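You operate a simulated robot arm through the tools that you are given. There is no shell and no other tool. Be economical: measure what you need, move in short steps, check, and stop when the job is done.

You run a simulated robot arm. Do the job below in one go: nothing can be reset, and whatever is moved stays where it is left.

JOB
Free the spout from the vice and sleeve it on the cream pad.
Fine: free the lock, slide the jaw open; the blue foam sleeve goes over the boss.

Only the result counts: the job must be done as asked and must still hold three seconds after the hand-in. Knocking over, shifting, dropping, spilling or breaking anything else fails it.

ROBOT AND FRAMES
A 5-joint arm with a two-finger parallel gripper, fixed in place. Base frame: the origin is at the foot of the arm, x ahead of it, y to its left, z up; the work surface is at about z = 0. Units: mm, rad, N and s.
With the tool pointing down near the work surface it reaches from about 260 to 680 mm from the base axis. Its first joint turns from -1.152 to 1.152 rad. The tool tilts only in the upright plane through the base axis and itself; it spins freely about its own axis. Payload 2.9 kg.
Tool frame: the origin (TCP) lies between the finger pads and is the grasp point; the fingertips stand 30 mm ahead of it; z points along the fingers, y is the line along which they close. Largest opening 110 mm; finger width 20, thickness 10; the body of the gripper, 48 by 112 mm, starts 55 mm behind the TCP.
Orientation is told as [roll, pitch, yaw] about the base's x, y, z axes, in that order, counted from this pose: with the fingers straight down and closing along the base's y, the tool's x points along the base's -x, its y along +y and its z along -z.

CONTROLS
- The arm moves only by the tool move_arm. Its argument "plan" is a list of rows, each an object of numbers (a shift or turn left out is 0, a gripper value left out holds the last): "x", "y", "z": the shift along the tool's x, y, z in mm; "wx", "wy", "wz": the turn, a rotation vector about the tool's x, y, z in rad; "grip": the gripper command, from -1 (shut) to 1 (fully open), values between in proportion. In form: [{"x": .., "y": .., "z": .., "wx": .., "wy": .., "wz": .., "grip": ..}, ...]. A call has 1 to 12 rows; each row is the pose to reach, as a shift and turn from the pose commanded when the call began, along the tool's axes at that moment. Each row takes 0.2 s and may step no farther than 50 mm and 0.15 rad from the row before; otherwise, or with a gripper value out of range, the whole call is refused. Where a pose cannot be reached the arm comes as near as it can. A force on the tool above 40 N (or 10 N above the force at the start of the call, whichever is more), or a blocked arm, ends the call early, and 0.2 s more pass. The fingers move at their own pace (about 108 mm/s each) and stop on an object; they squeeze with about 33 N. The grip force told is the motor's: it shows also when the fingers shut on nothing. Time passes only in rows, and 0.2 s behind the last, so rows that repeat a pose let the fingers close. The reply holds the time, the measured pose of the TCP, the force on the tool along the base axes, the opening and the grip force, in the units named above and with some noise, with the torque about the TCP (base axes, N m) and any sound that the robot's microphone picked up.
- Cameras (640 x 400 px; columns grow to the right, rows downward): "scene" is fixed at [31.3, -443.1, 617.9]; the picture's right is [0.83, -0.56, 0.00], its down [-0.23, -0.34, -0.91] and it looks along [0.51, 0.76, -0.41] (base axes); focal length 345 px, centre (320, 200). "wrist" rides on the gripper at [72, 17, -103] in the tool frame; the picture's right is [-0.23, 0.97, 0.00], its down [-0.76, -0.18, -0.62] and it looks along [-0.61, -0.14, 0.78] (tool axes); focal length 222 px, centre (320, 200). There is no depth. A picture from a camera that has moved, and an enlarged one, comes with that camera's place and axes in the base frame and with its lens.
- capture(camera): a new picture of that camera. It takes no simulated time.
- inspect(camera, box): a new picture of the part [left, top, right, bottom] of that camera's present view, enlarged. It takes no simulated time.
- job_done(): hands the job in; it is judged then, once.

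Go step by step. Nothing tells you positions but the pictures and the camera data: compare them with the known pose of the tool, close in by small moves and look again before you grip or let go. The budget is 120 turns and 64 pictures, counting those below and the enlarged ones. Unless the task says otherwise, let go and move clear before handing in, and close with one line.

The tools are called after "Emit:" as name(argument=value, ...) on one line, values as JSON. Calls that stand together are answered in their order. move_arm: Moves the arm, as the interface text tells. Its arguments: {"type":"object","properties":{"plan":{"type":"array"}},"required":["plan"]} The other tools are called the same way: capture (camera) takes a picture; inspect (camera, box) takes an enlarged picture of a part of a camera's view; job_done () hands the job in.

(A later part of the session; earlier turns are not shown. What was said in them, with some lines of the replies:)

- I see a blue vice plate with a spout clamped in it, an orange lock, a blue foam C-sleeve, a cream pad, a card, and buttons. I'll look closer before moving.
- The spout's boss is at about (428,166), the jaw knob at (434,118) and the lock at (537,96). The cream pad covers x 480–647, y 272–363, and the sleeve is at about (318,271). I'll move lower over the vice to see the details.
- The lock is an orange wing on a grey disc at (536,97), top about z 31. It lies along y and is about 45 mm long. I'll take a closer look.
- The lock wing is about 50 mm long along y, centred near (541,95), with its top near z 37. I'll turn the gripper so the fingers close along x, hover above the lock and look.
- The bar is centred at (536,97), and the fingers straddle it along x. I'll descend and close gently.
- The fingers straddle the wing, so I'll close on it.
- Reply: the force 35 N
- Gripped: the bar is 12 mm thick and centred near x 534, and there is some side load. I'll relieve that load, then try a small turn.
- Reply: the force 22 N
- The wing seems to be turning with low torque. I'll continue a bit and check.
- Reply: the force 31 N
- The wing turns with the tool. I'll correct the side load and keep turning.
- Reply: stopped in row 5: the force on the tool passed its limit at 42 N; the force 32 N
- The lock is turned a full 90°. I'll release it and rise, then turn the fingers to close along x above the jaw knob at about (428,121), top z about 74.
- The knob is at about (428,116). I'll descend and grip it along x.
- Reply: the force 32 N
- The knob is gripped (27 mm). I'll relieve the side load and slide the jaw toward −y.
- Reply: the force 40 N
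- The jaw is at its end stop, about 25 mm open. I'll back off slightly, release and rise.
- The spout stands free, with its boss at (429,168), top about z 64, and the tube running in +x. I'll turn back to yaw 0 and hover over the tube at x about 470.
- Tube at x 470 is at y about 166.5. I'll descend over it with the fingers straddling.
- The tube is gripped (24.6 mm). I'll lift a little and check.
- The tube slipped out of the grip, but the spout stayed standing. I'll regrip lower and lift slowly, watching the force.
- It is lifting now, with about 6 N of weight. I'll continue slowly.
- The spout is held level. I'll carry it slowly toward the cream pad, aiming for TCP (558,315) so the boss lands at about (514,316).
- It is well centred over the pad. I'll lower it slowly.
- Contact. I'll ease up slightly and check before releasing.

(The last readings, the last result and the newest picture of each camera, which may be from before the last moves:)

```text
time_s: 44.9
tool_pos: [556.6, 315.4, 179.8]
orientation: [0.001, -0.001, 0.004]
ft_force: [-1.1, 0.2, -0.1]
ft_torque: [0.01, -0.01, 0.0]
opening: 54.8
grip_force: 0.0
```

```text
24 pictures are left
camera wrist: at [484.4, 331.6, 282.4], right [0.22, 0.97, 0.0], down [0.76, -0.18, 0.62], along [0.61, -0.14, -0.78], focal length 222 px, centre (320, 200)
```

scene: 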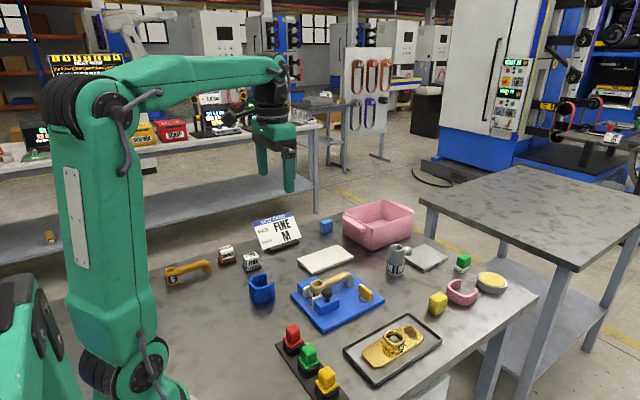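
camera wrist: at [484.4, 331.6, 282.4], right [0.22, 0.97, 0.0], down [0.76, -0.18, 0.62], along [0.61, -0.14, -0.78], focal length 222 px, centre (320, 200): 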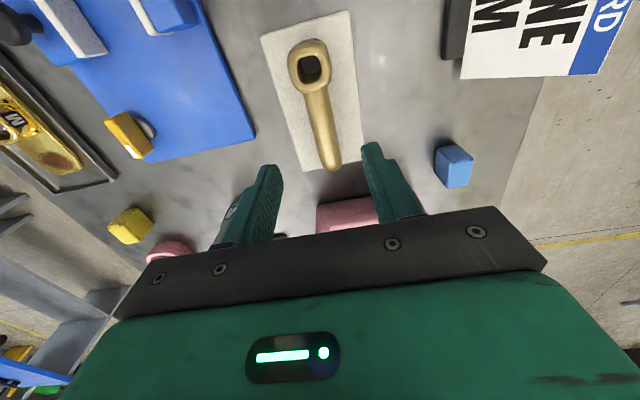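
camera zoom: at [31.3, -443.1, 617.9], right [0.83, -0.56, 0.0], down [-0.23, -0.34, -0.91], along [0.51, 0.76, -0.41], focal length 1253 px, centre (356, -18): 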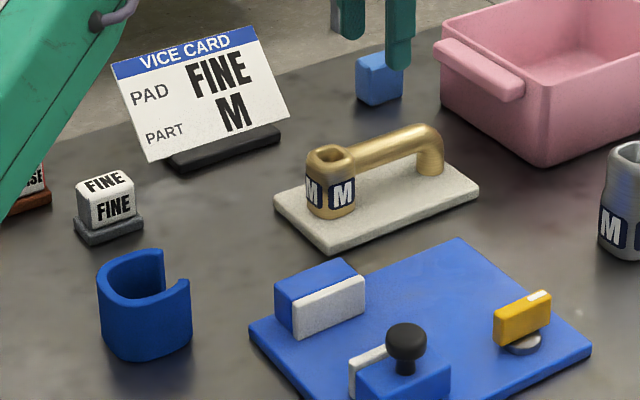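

The spout stands on the pad with its boss at about (511,317). Next I'll look at the sleeve from above.

Emit:
move_arm(plan=[{"x": 20, "y": -5, "z": -10}, {"x": 60, "y": -15, "z": -20}, {"x": 105, "y": -26, "z": -20}, {"x": 150, "y": -37, "z": -20}, {"x": 195, "y": -49, "z": -20}, {"x": 235, "y": -59, "z": -20}, {"x": 257, "y": -65, "z": -20}, {"x": 257, "y": -65, "z": -20, "grip": 0.7}])

Emit:
capture(camera="wrist")

Emit:
inspect(camera="wrist", box=[250, 50, 410, 160])

```text
time_s: 46.7
tool_pos: [300.3, 248.6, 199.4]
orientation: [0.001, -0.002, 0.004]
ft_force: [0.6, 0.5, 0.7]
ft_torque: [0.0, -0.02, -0.03]
opening: 93.8
grip_force: 0.1
```

```text
23 pictures are left
camera wrist: at [228.3, 265.9, 303.0], right [0.22, 0.97, 0.0], down [0.76, -0.18, 0.62], along [0.61, -0.14, -0.78], focal length 222 px, centre (320, 200)
```

wrist: 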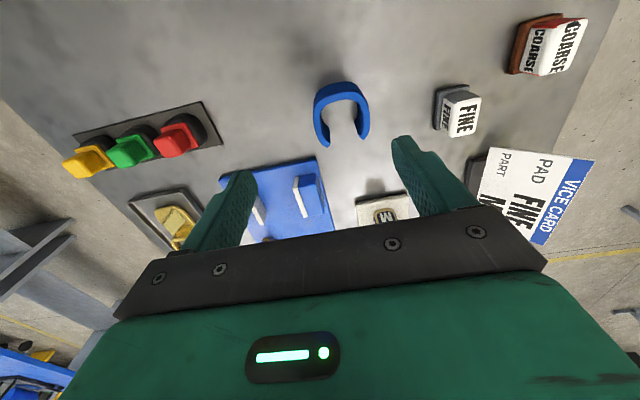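

```text
3.64 times, centred on (330, 105) of wrist
camera zoom: at [228.3, 265.9, 303.0], right [0.22, 0.97, 0.0], down [0.76, -0.18, 0.62], along [0.61, -0.14, -0.78], focal length 808 px, centre (284, 546)
```

zoom: 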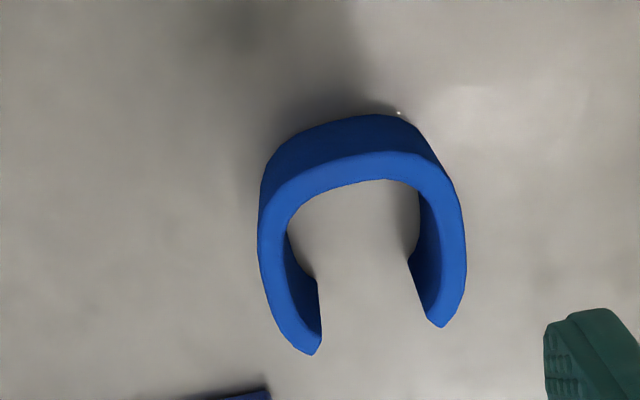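

The sleeve is about 46 mm tall and 62 mm wide, centred near (319,271.5), with its slot facing +x, which matches the tube direction. I'll move over it and descend part way, then verify.

Emit:
move_arm(plan=[{"x": -16.7, "y": 22.9, "z": 20}, {"x": -16.7, "y": 22.9, "z": 60}, {"x": -16.7, "y": 22.9, "z": 100}, {"x": -16.7, "y": 22.9, "z": 100}])

Emit:
capture(camera="wrist")

```text
time_s: 47.7
tool_pos: [315.7, 271.9, 99.3]
orientation: [0.004, -0.002, 0.005]
ft_force: [-0.6, 0.7, 0.5]
ft_torque: [0.01, -0.02, 0.0]
opening: 93.3
grip_force: 0.1
```

```text
21 pictures are left
camera wrist: at [243.6, 288.7, 200.7], right [0.22, 0.97, 0.0], down [0.76, -0.18, 0.62], along [0.61, -0.14, -0.78], focal length 222 px, centre (320, 200)
```

wrist: 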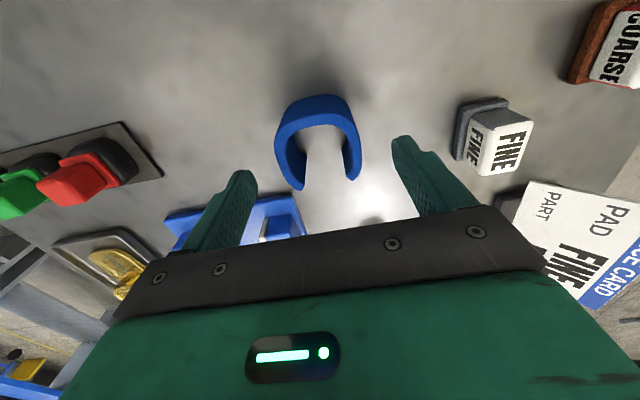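

Emit:
move_arm(plan=[{"x": -2, "z": 25}, {"x": -2, "z": 50}, {"x": -2, "z": 56}, {"x": -2, "z": 56, "grip": 0.4}, {"x": -2, "z": 56, "grip": -0.2}, {"x": -2, "z": 56, "grip": -1}, {"x": -2, "z": 56, "grip": -1}, {"x": -2, "z": 56, "grip": -1}])

Emit:
capture(camera="wrist")

```text
time_s: 49.5
tool_pos: [319.1, 272.1, 42.7]
orientation: [0.001, 0.0, 0.005]
ft_force: [-0.5, 0.1, 0.9]
ft_torque: [-0.02, 0.02, 0.0]
opening: 62.5
grip_force: 32.7
```

```text
20 pictures are left
camera wrist: at [247.2, 289.0, 146.3], right [0.22, 0.97, 0.0], down [0.76, -0.18, 0.62], along [0.61, -0.14, -0.78], focal length 222 px, centre (320, 200)
```

wrist: 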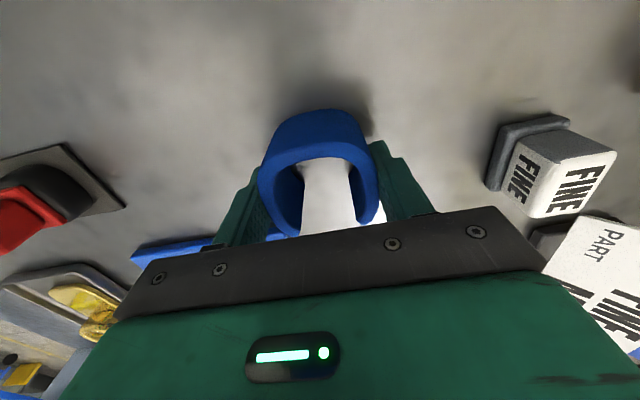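

The sleeve is gripped (62.5 mm) and centred. I'll lift it and carry it toward the boss.

Emit:
move_arm(plan=[{"z": -3}, {"z": -10}, {"z": -20}, {"z": -32}, {"z": -44}, {"z": -56}, {"z": -68}, {"z": -78}, {"z": -84}, {"z": -86}])

Emit:
move_arm(plan=[{"x": -5, "y": 1}, {"x": -15, "y": 3}, {"x": -30, "y": 7}, {"x": -45, "y": 10}, {"x": -60, "y": 14}, {"x": -75, "y": 18}, {"x": -90, "y": 22}, {"x": -105, "y": 25}, {"x": -118, "y": 28}, {"x": -126, "y": 31}, {"x": -130, "y": 32}])

Emit:
capture(camera="wrist")

```text
time_s: 51.7
tool_pos: [318.6, 272.6, 129.3]
orientation: [0.001, -0.001, 0.003]
ft_force: [-0.3, 0.7, -0.6]
ft_torque: [0.01, 0.03, 0.0]
opening: 62.6
grip_force: 33.2
```

```text
time_s: 54.1
tool_pos: [448.9, 306.1, 129.0]
orientation: [0.003, -0.001, 0.002]
ft_force: [0.2, 0.7, -0.1]
ft_torque: [0.0, 0.0, -0.01]
opening: 63.0
grip_force: 33.1
```

```text
19 pictures are left
camera wrist: at [376.9, 322.1, 232.6], right [0.22, 0.97, 0.0], down [0.76, -0.18, 0.62], along [0.61, -0.14, -0.78], focal length 222 px, centre (320, 200)
```

wrist: 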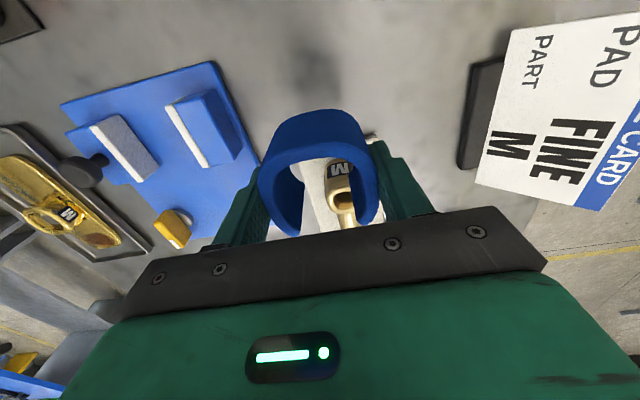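

Emit:
inspect(camera="wrist", box=[250, 100, 400, 240])

Emit:
inspect(camera="scene", box=[260, 195, 380, 275])

```text
2.86 times, centred on (325, 170) of wrist
camera zoom: at [376.9, 322.1, 232.6], right [0.22, 0.97, 0.0], down [0.76, -0.18, 0.62], along [0.61, -0.14, -0.78], focal length 635 px, centre (306, 286)
```

zoom: 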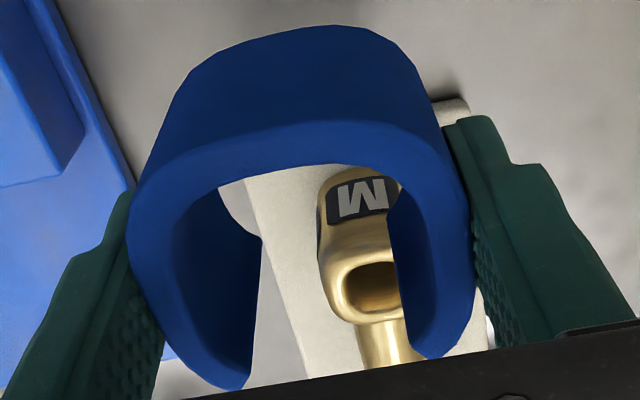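

```text
5.00 times, centred on (320, 235) of scene
camera zoom: at [31.3, -443.1, 617.9], right [0.83, -0.56, 0.0], down [-0.23, -0.34, -0.91], along [0.51, 0.76, -0.41], focal length 1723 px, centre (320, 25)
```

zoom: 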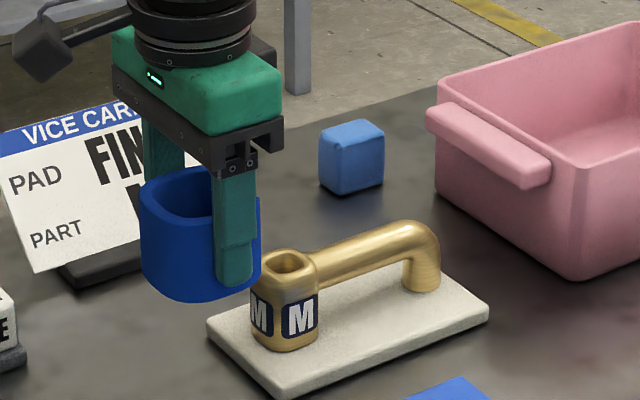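

The boss is at about (513,317). I'll move the sleeve over it at z about 115 and check alignment.

Emit:
move_arm(plan=[{"x": -4, "y": 1}, {"x": -14, "y": 3}, {"x": -26, "y": 5}, {"x": -38, "y": 8}, {"x": -50, "y": 10}, {"x": -58, "y": 11}, {"x": -61, "y": 11}, {"x": -61, "y": 11, "z": 6}, {"x": -61, "y": 11, "z": 14}])

Emit:
inspect(camera="wrist", box=[250, 100, 400, 240])

Emit:
inspect(camera="scene", box=[270, 195, 370, 275])

```text
time_s: 56.1
tool_pos: [510.2, 315.8, 116.2]
orientation: [0.002, 0.0, 0.004]
ft_force: [0.6, -0.4, 0.8]
ft_torque: [0.02, -0.04, 0.01]
opening: 62.7
grip_force: 33.3
```

```text
2.86 times, centred on (325, 170) of wrist
camera zoom: at [438.3, 332.6, 218.6], right [0.22, 0.97, 0.0], down [0.76, -0.18, 0.62], along [0.61, -0.14, -0.78], focal length 635 px, centre (306, 286)
```

zoom: 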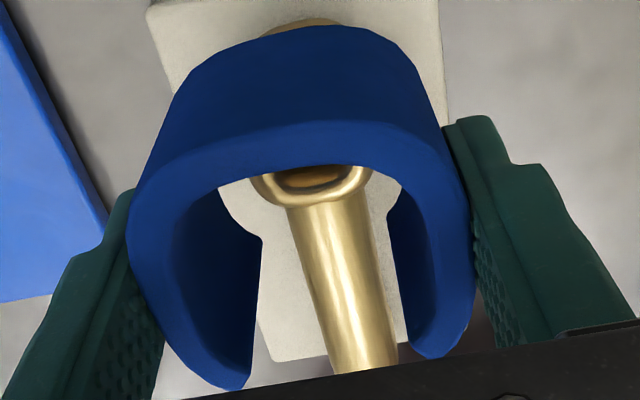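

```text
5.00 times, centred on (320, 235) of scene
camera zoom: at [31.3, -443.1, 617.9], right [0.83, -0.56, 0.0], down [-0.23, -0.34, -0.91], along [0.51, 0.76, -0.41], focal length 1723 px, centre (320, 25)
```

zoom: 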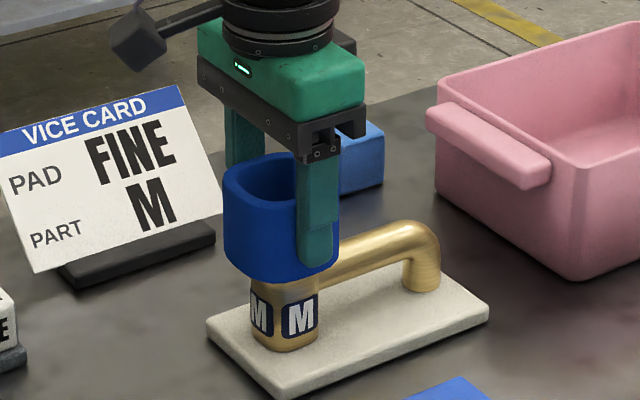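

The sleeve needs about 2.5 mm more +x. I'll correct that and lower gently to just past the boss top.

Emit:
move_arm(plan=[{"x": -2.5}, {"x": -2.5, "z": 4}, {"x": -2.5, "z": 8}, {"x": -2.5, "z": 11}, {"x": -2.5, "z": 13}, {"x": -2.5, "z": 15}])

Emit:
inspect(camera="scene", box=[290, 215, 360, 275])

Emit:
inspect(camera="wrist", box=[250, 100, 400, 240])

```text
time_s: 57.5
tool_pos: [513.8, 315.3, 100.4]
orientation: [0.002, -0.002, 0.004]
ft_force: [-0.3, -0.4, 0.0]
ft_torque: [0.0, 0.03, 0.0]
opening: 62.6
grip_force: 32.2
```

```text
6.67 times, centred on (325, 245) of scene
camera zoom: at [31.3, -443.1, 617.9], right [0.83, -0.56, 0.0], down [-0.23, -0.34, -0.91], along [0.51, 0.76, -0.41], focal length 2298 px, centre (287, -100)
```

zoom: 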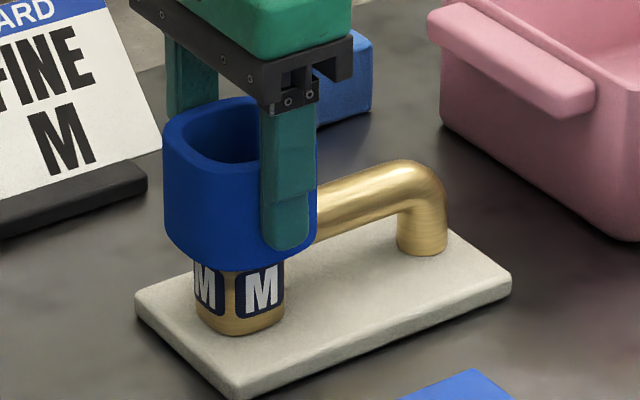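

```text
2.86 times, centred on (325, 170) of wrist
camera zoom: at [440.8, 332.3, 203.8], right [0.22, 0.97, 0.0], down [0.76, -0.18, 0.62], along [0.61, -0.14, -0.78], focal length 635 px, centre (306, 286)
```

zoom: 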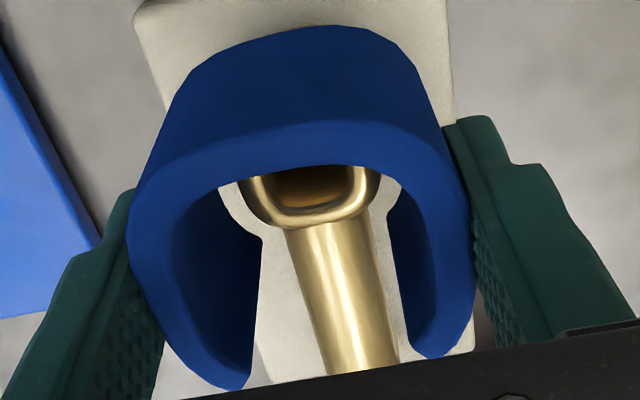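

Alignment looks good and there is no contact. I'll continue lowering gently.

Emit:
move_arm(plan=[{"z": 2}, {"z": 4}, {"z": 6}, {"z": 8}, {"z": 10}, {"z": 12}])

Emit:
inspect(camera="wrist", box=[250, 100, 400, 240])

```text
time_s: 58.9
tool_pos: [512.0, 315.6, 89.1]
orientation: [0.001, -0.002, 0.004]
ft_force: [0.8, 0.5, 0.2]
ft_torque: [0.01, -0.01, -0.02]
opening: 62.9
grip_force: 32.9
```

```text
2.86 times, centred on (325, 170) of wrist
camera zoom: at [440.6, 332.6, 192.2], right [0.22, 0.97, 0.0], down [0.76, -0.18, 0.62], along [0.61, -0.14, -0.78], focal length 635 px, centre (306, 286)
```

zoom: 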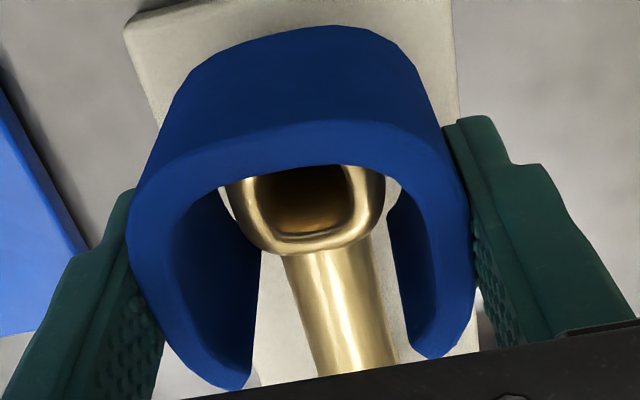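

Emit:
move_arm(plan=[{"z": 3}, {"z": 6}, {"z": 9}, {"z": 12}, {"z": 15}, {"z": 18}, {"z": 21}, {"z": 24}, {"z": 27}])

Emit:
inspect(camera="wrist", box=[250, 100, 400, 240])

Emit:
inspect(camera="scene", box=[290, 215, 360, 275])

```text
time_s: 60.9
tool_pos: [512.4, 316.0, 62.3]
orientation: [0.001, -0.001, 0.003]
ft_force: [-0.1, 0.1, 0.1]
ft_torque: [0.01, -0.01, 0.0]
opening: 62.5
grip_force: 32.8
```

```text
2.86 times, centred on (325, 170) of wrist
camera zoom: at [441.0, 333.0, 165.4], right [0.22, 0.97, 0.0], down [0.76, -0.18, 0.62], along [0.61, -0.14, -0.78], focal length 635 px, centre (306, 286)
```

zoom: 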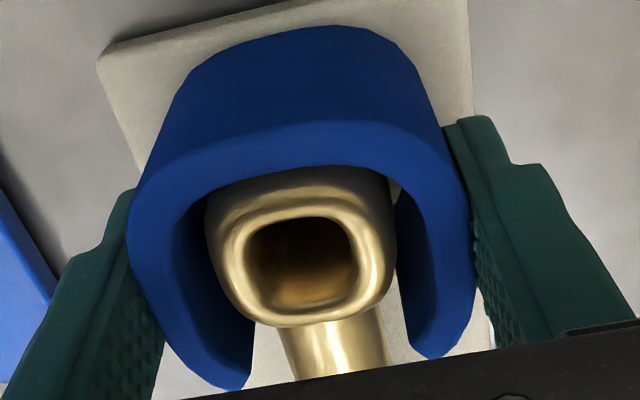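

```text
6.67 times, centred on (325, 245) of scene
camera zoom: at [31.3, -443.1, 617.9], right [0.83, -0.56, 0.0], down [-0.23, -0.34, -0.91], along [0.51, 0.76, -0.41], focal length 2298 px, centre (287, -100)
```

zoom: 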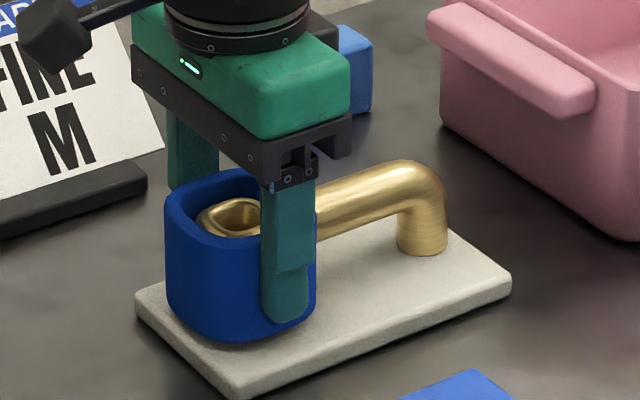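

The sleeve is going over the boss cleanly. I'll lower the last millimetres to contact.

Emit:
move_arm(plan=[{"z": 2}, {"z": 4}, {"z": 6}, {"z": 7}, {"z": 8}])

```text
time_s: 62.1
tool_pos: [512.1, 317.4, 55.8]
orientation: [0.003, -0.004, 0.003]
ft_force: [-8.6, -4.6, 29.1]
ft_torque: [-0.47, 0.35, -0.04]
opening: 62.6
grip_force: 33.0
```

Contact at the expected height. I'll ease off, release and look.

Emit:
move_arm(plan=[{"z": -1.5}, {"z": -1.5, "grip": 0.3}, {"z": -1.5, "grip": 0.5}, {"z": -1.5, "grip": 0.5}])

Emit:
move_arm(plan=[{"z": -15}, {"z": -40}, {"z": -80}, {"z": -120}, {"z": -150}])

Emit:
inspect(camera="scene", box=[290, 215, 360, 275])

Emit:
capture(camera="wrist")

Emit:
capture(camera="scene")

```text
time_s: 63.1
tool_pos: [512.5, 315.4, 54.4]
orientation: [0.001, -0.003, 0.003]
ft_force: [-0.7, -0.4, -1.0]
ft_torque: [0.03, -0.04, 0.01]
opening: 82.6
grip_force: 0.1
```

```text
time_s: 64.3
tool_pos: [513.0, 314.6, 205.6]
orientation: [-0.001, -0.002, 0.003]
ft_force: [0.1, 0.5, 0.8]
ft_torque: [0.0, 0.0, -0.01]
opening: 82.4
grip_force: 0.0
```

```text
6.67 times, centred on (325, 245) of scene
camera zoom: at [31.3, -443.1, 617.9], right [0.83, -0.56, 0.0], down [-0.23, -0.34, -0.91], along [0.51, 0.76, -0.41], focal length 2298 px, centre (287, -100)
```

zoom: 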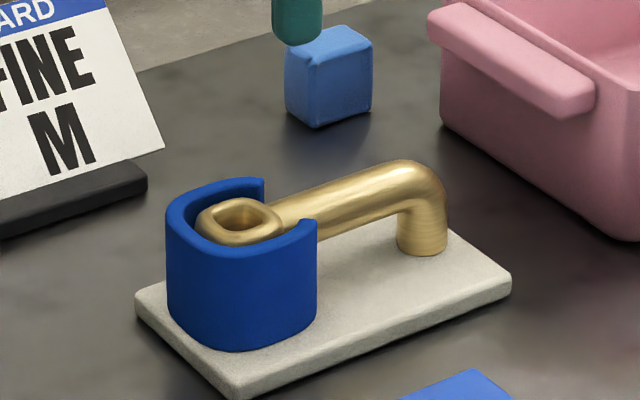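

```text
8 pictures are left
camera wrist: at [440.7, 332.5, 309.2], right [0.22, 0.97, 0.0], down [0.76, -0.18, 0.62], along [0.61, -0.14, -0.78], focal length 222 px, centre (320, 200)
```

wrist: 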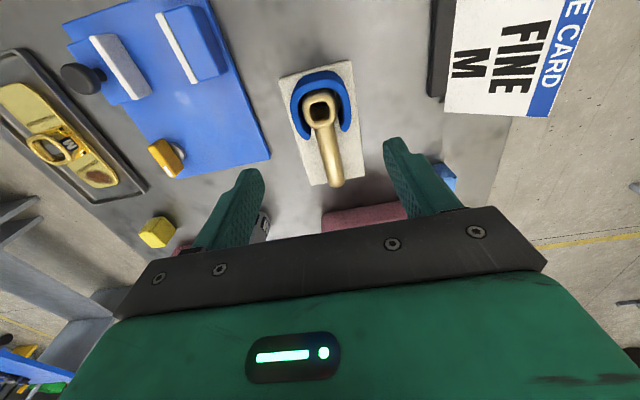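

```text
7 pictures are left
```

scene: 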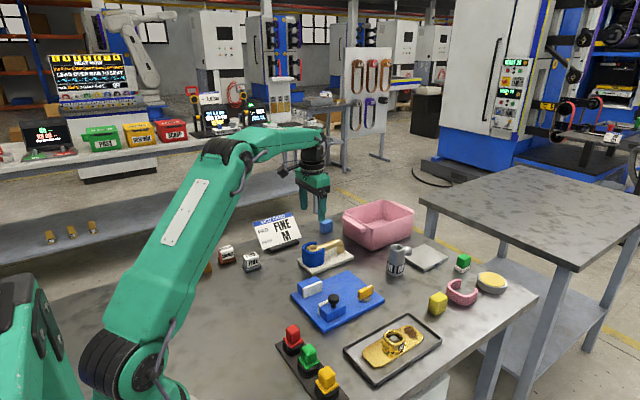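

The sleeve sits over the boss on the cream pad with the tube through its slot. The hand is clear and nothing else has moved, so I'm handing in.

Emit:
job_done()

```text
The job is handed in.
```

The spout is out of the vice and standing on the cream pad, with the blue foam sleeve over its boss. The lock is turned free, the jaw is slid open, and the job is handed in.
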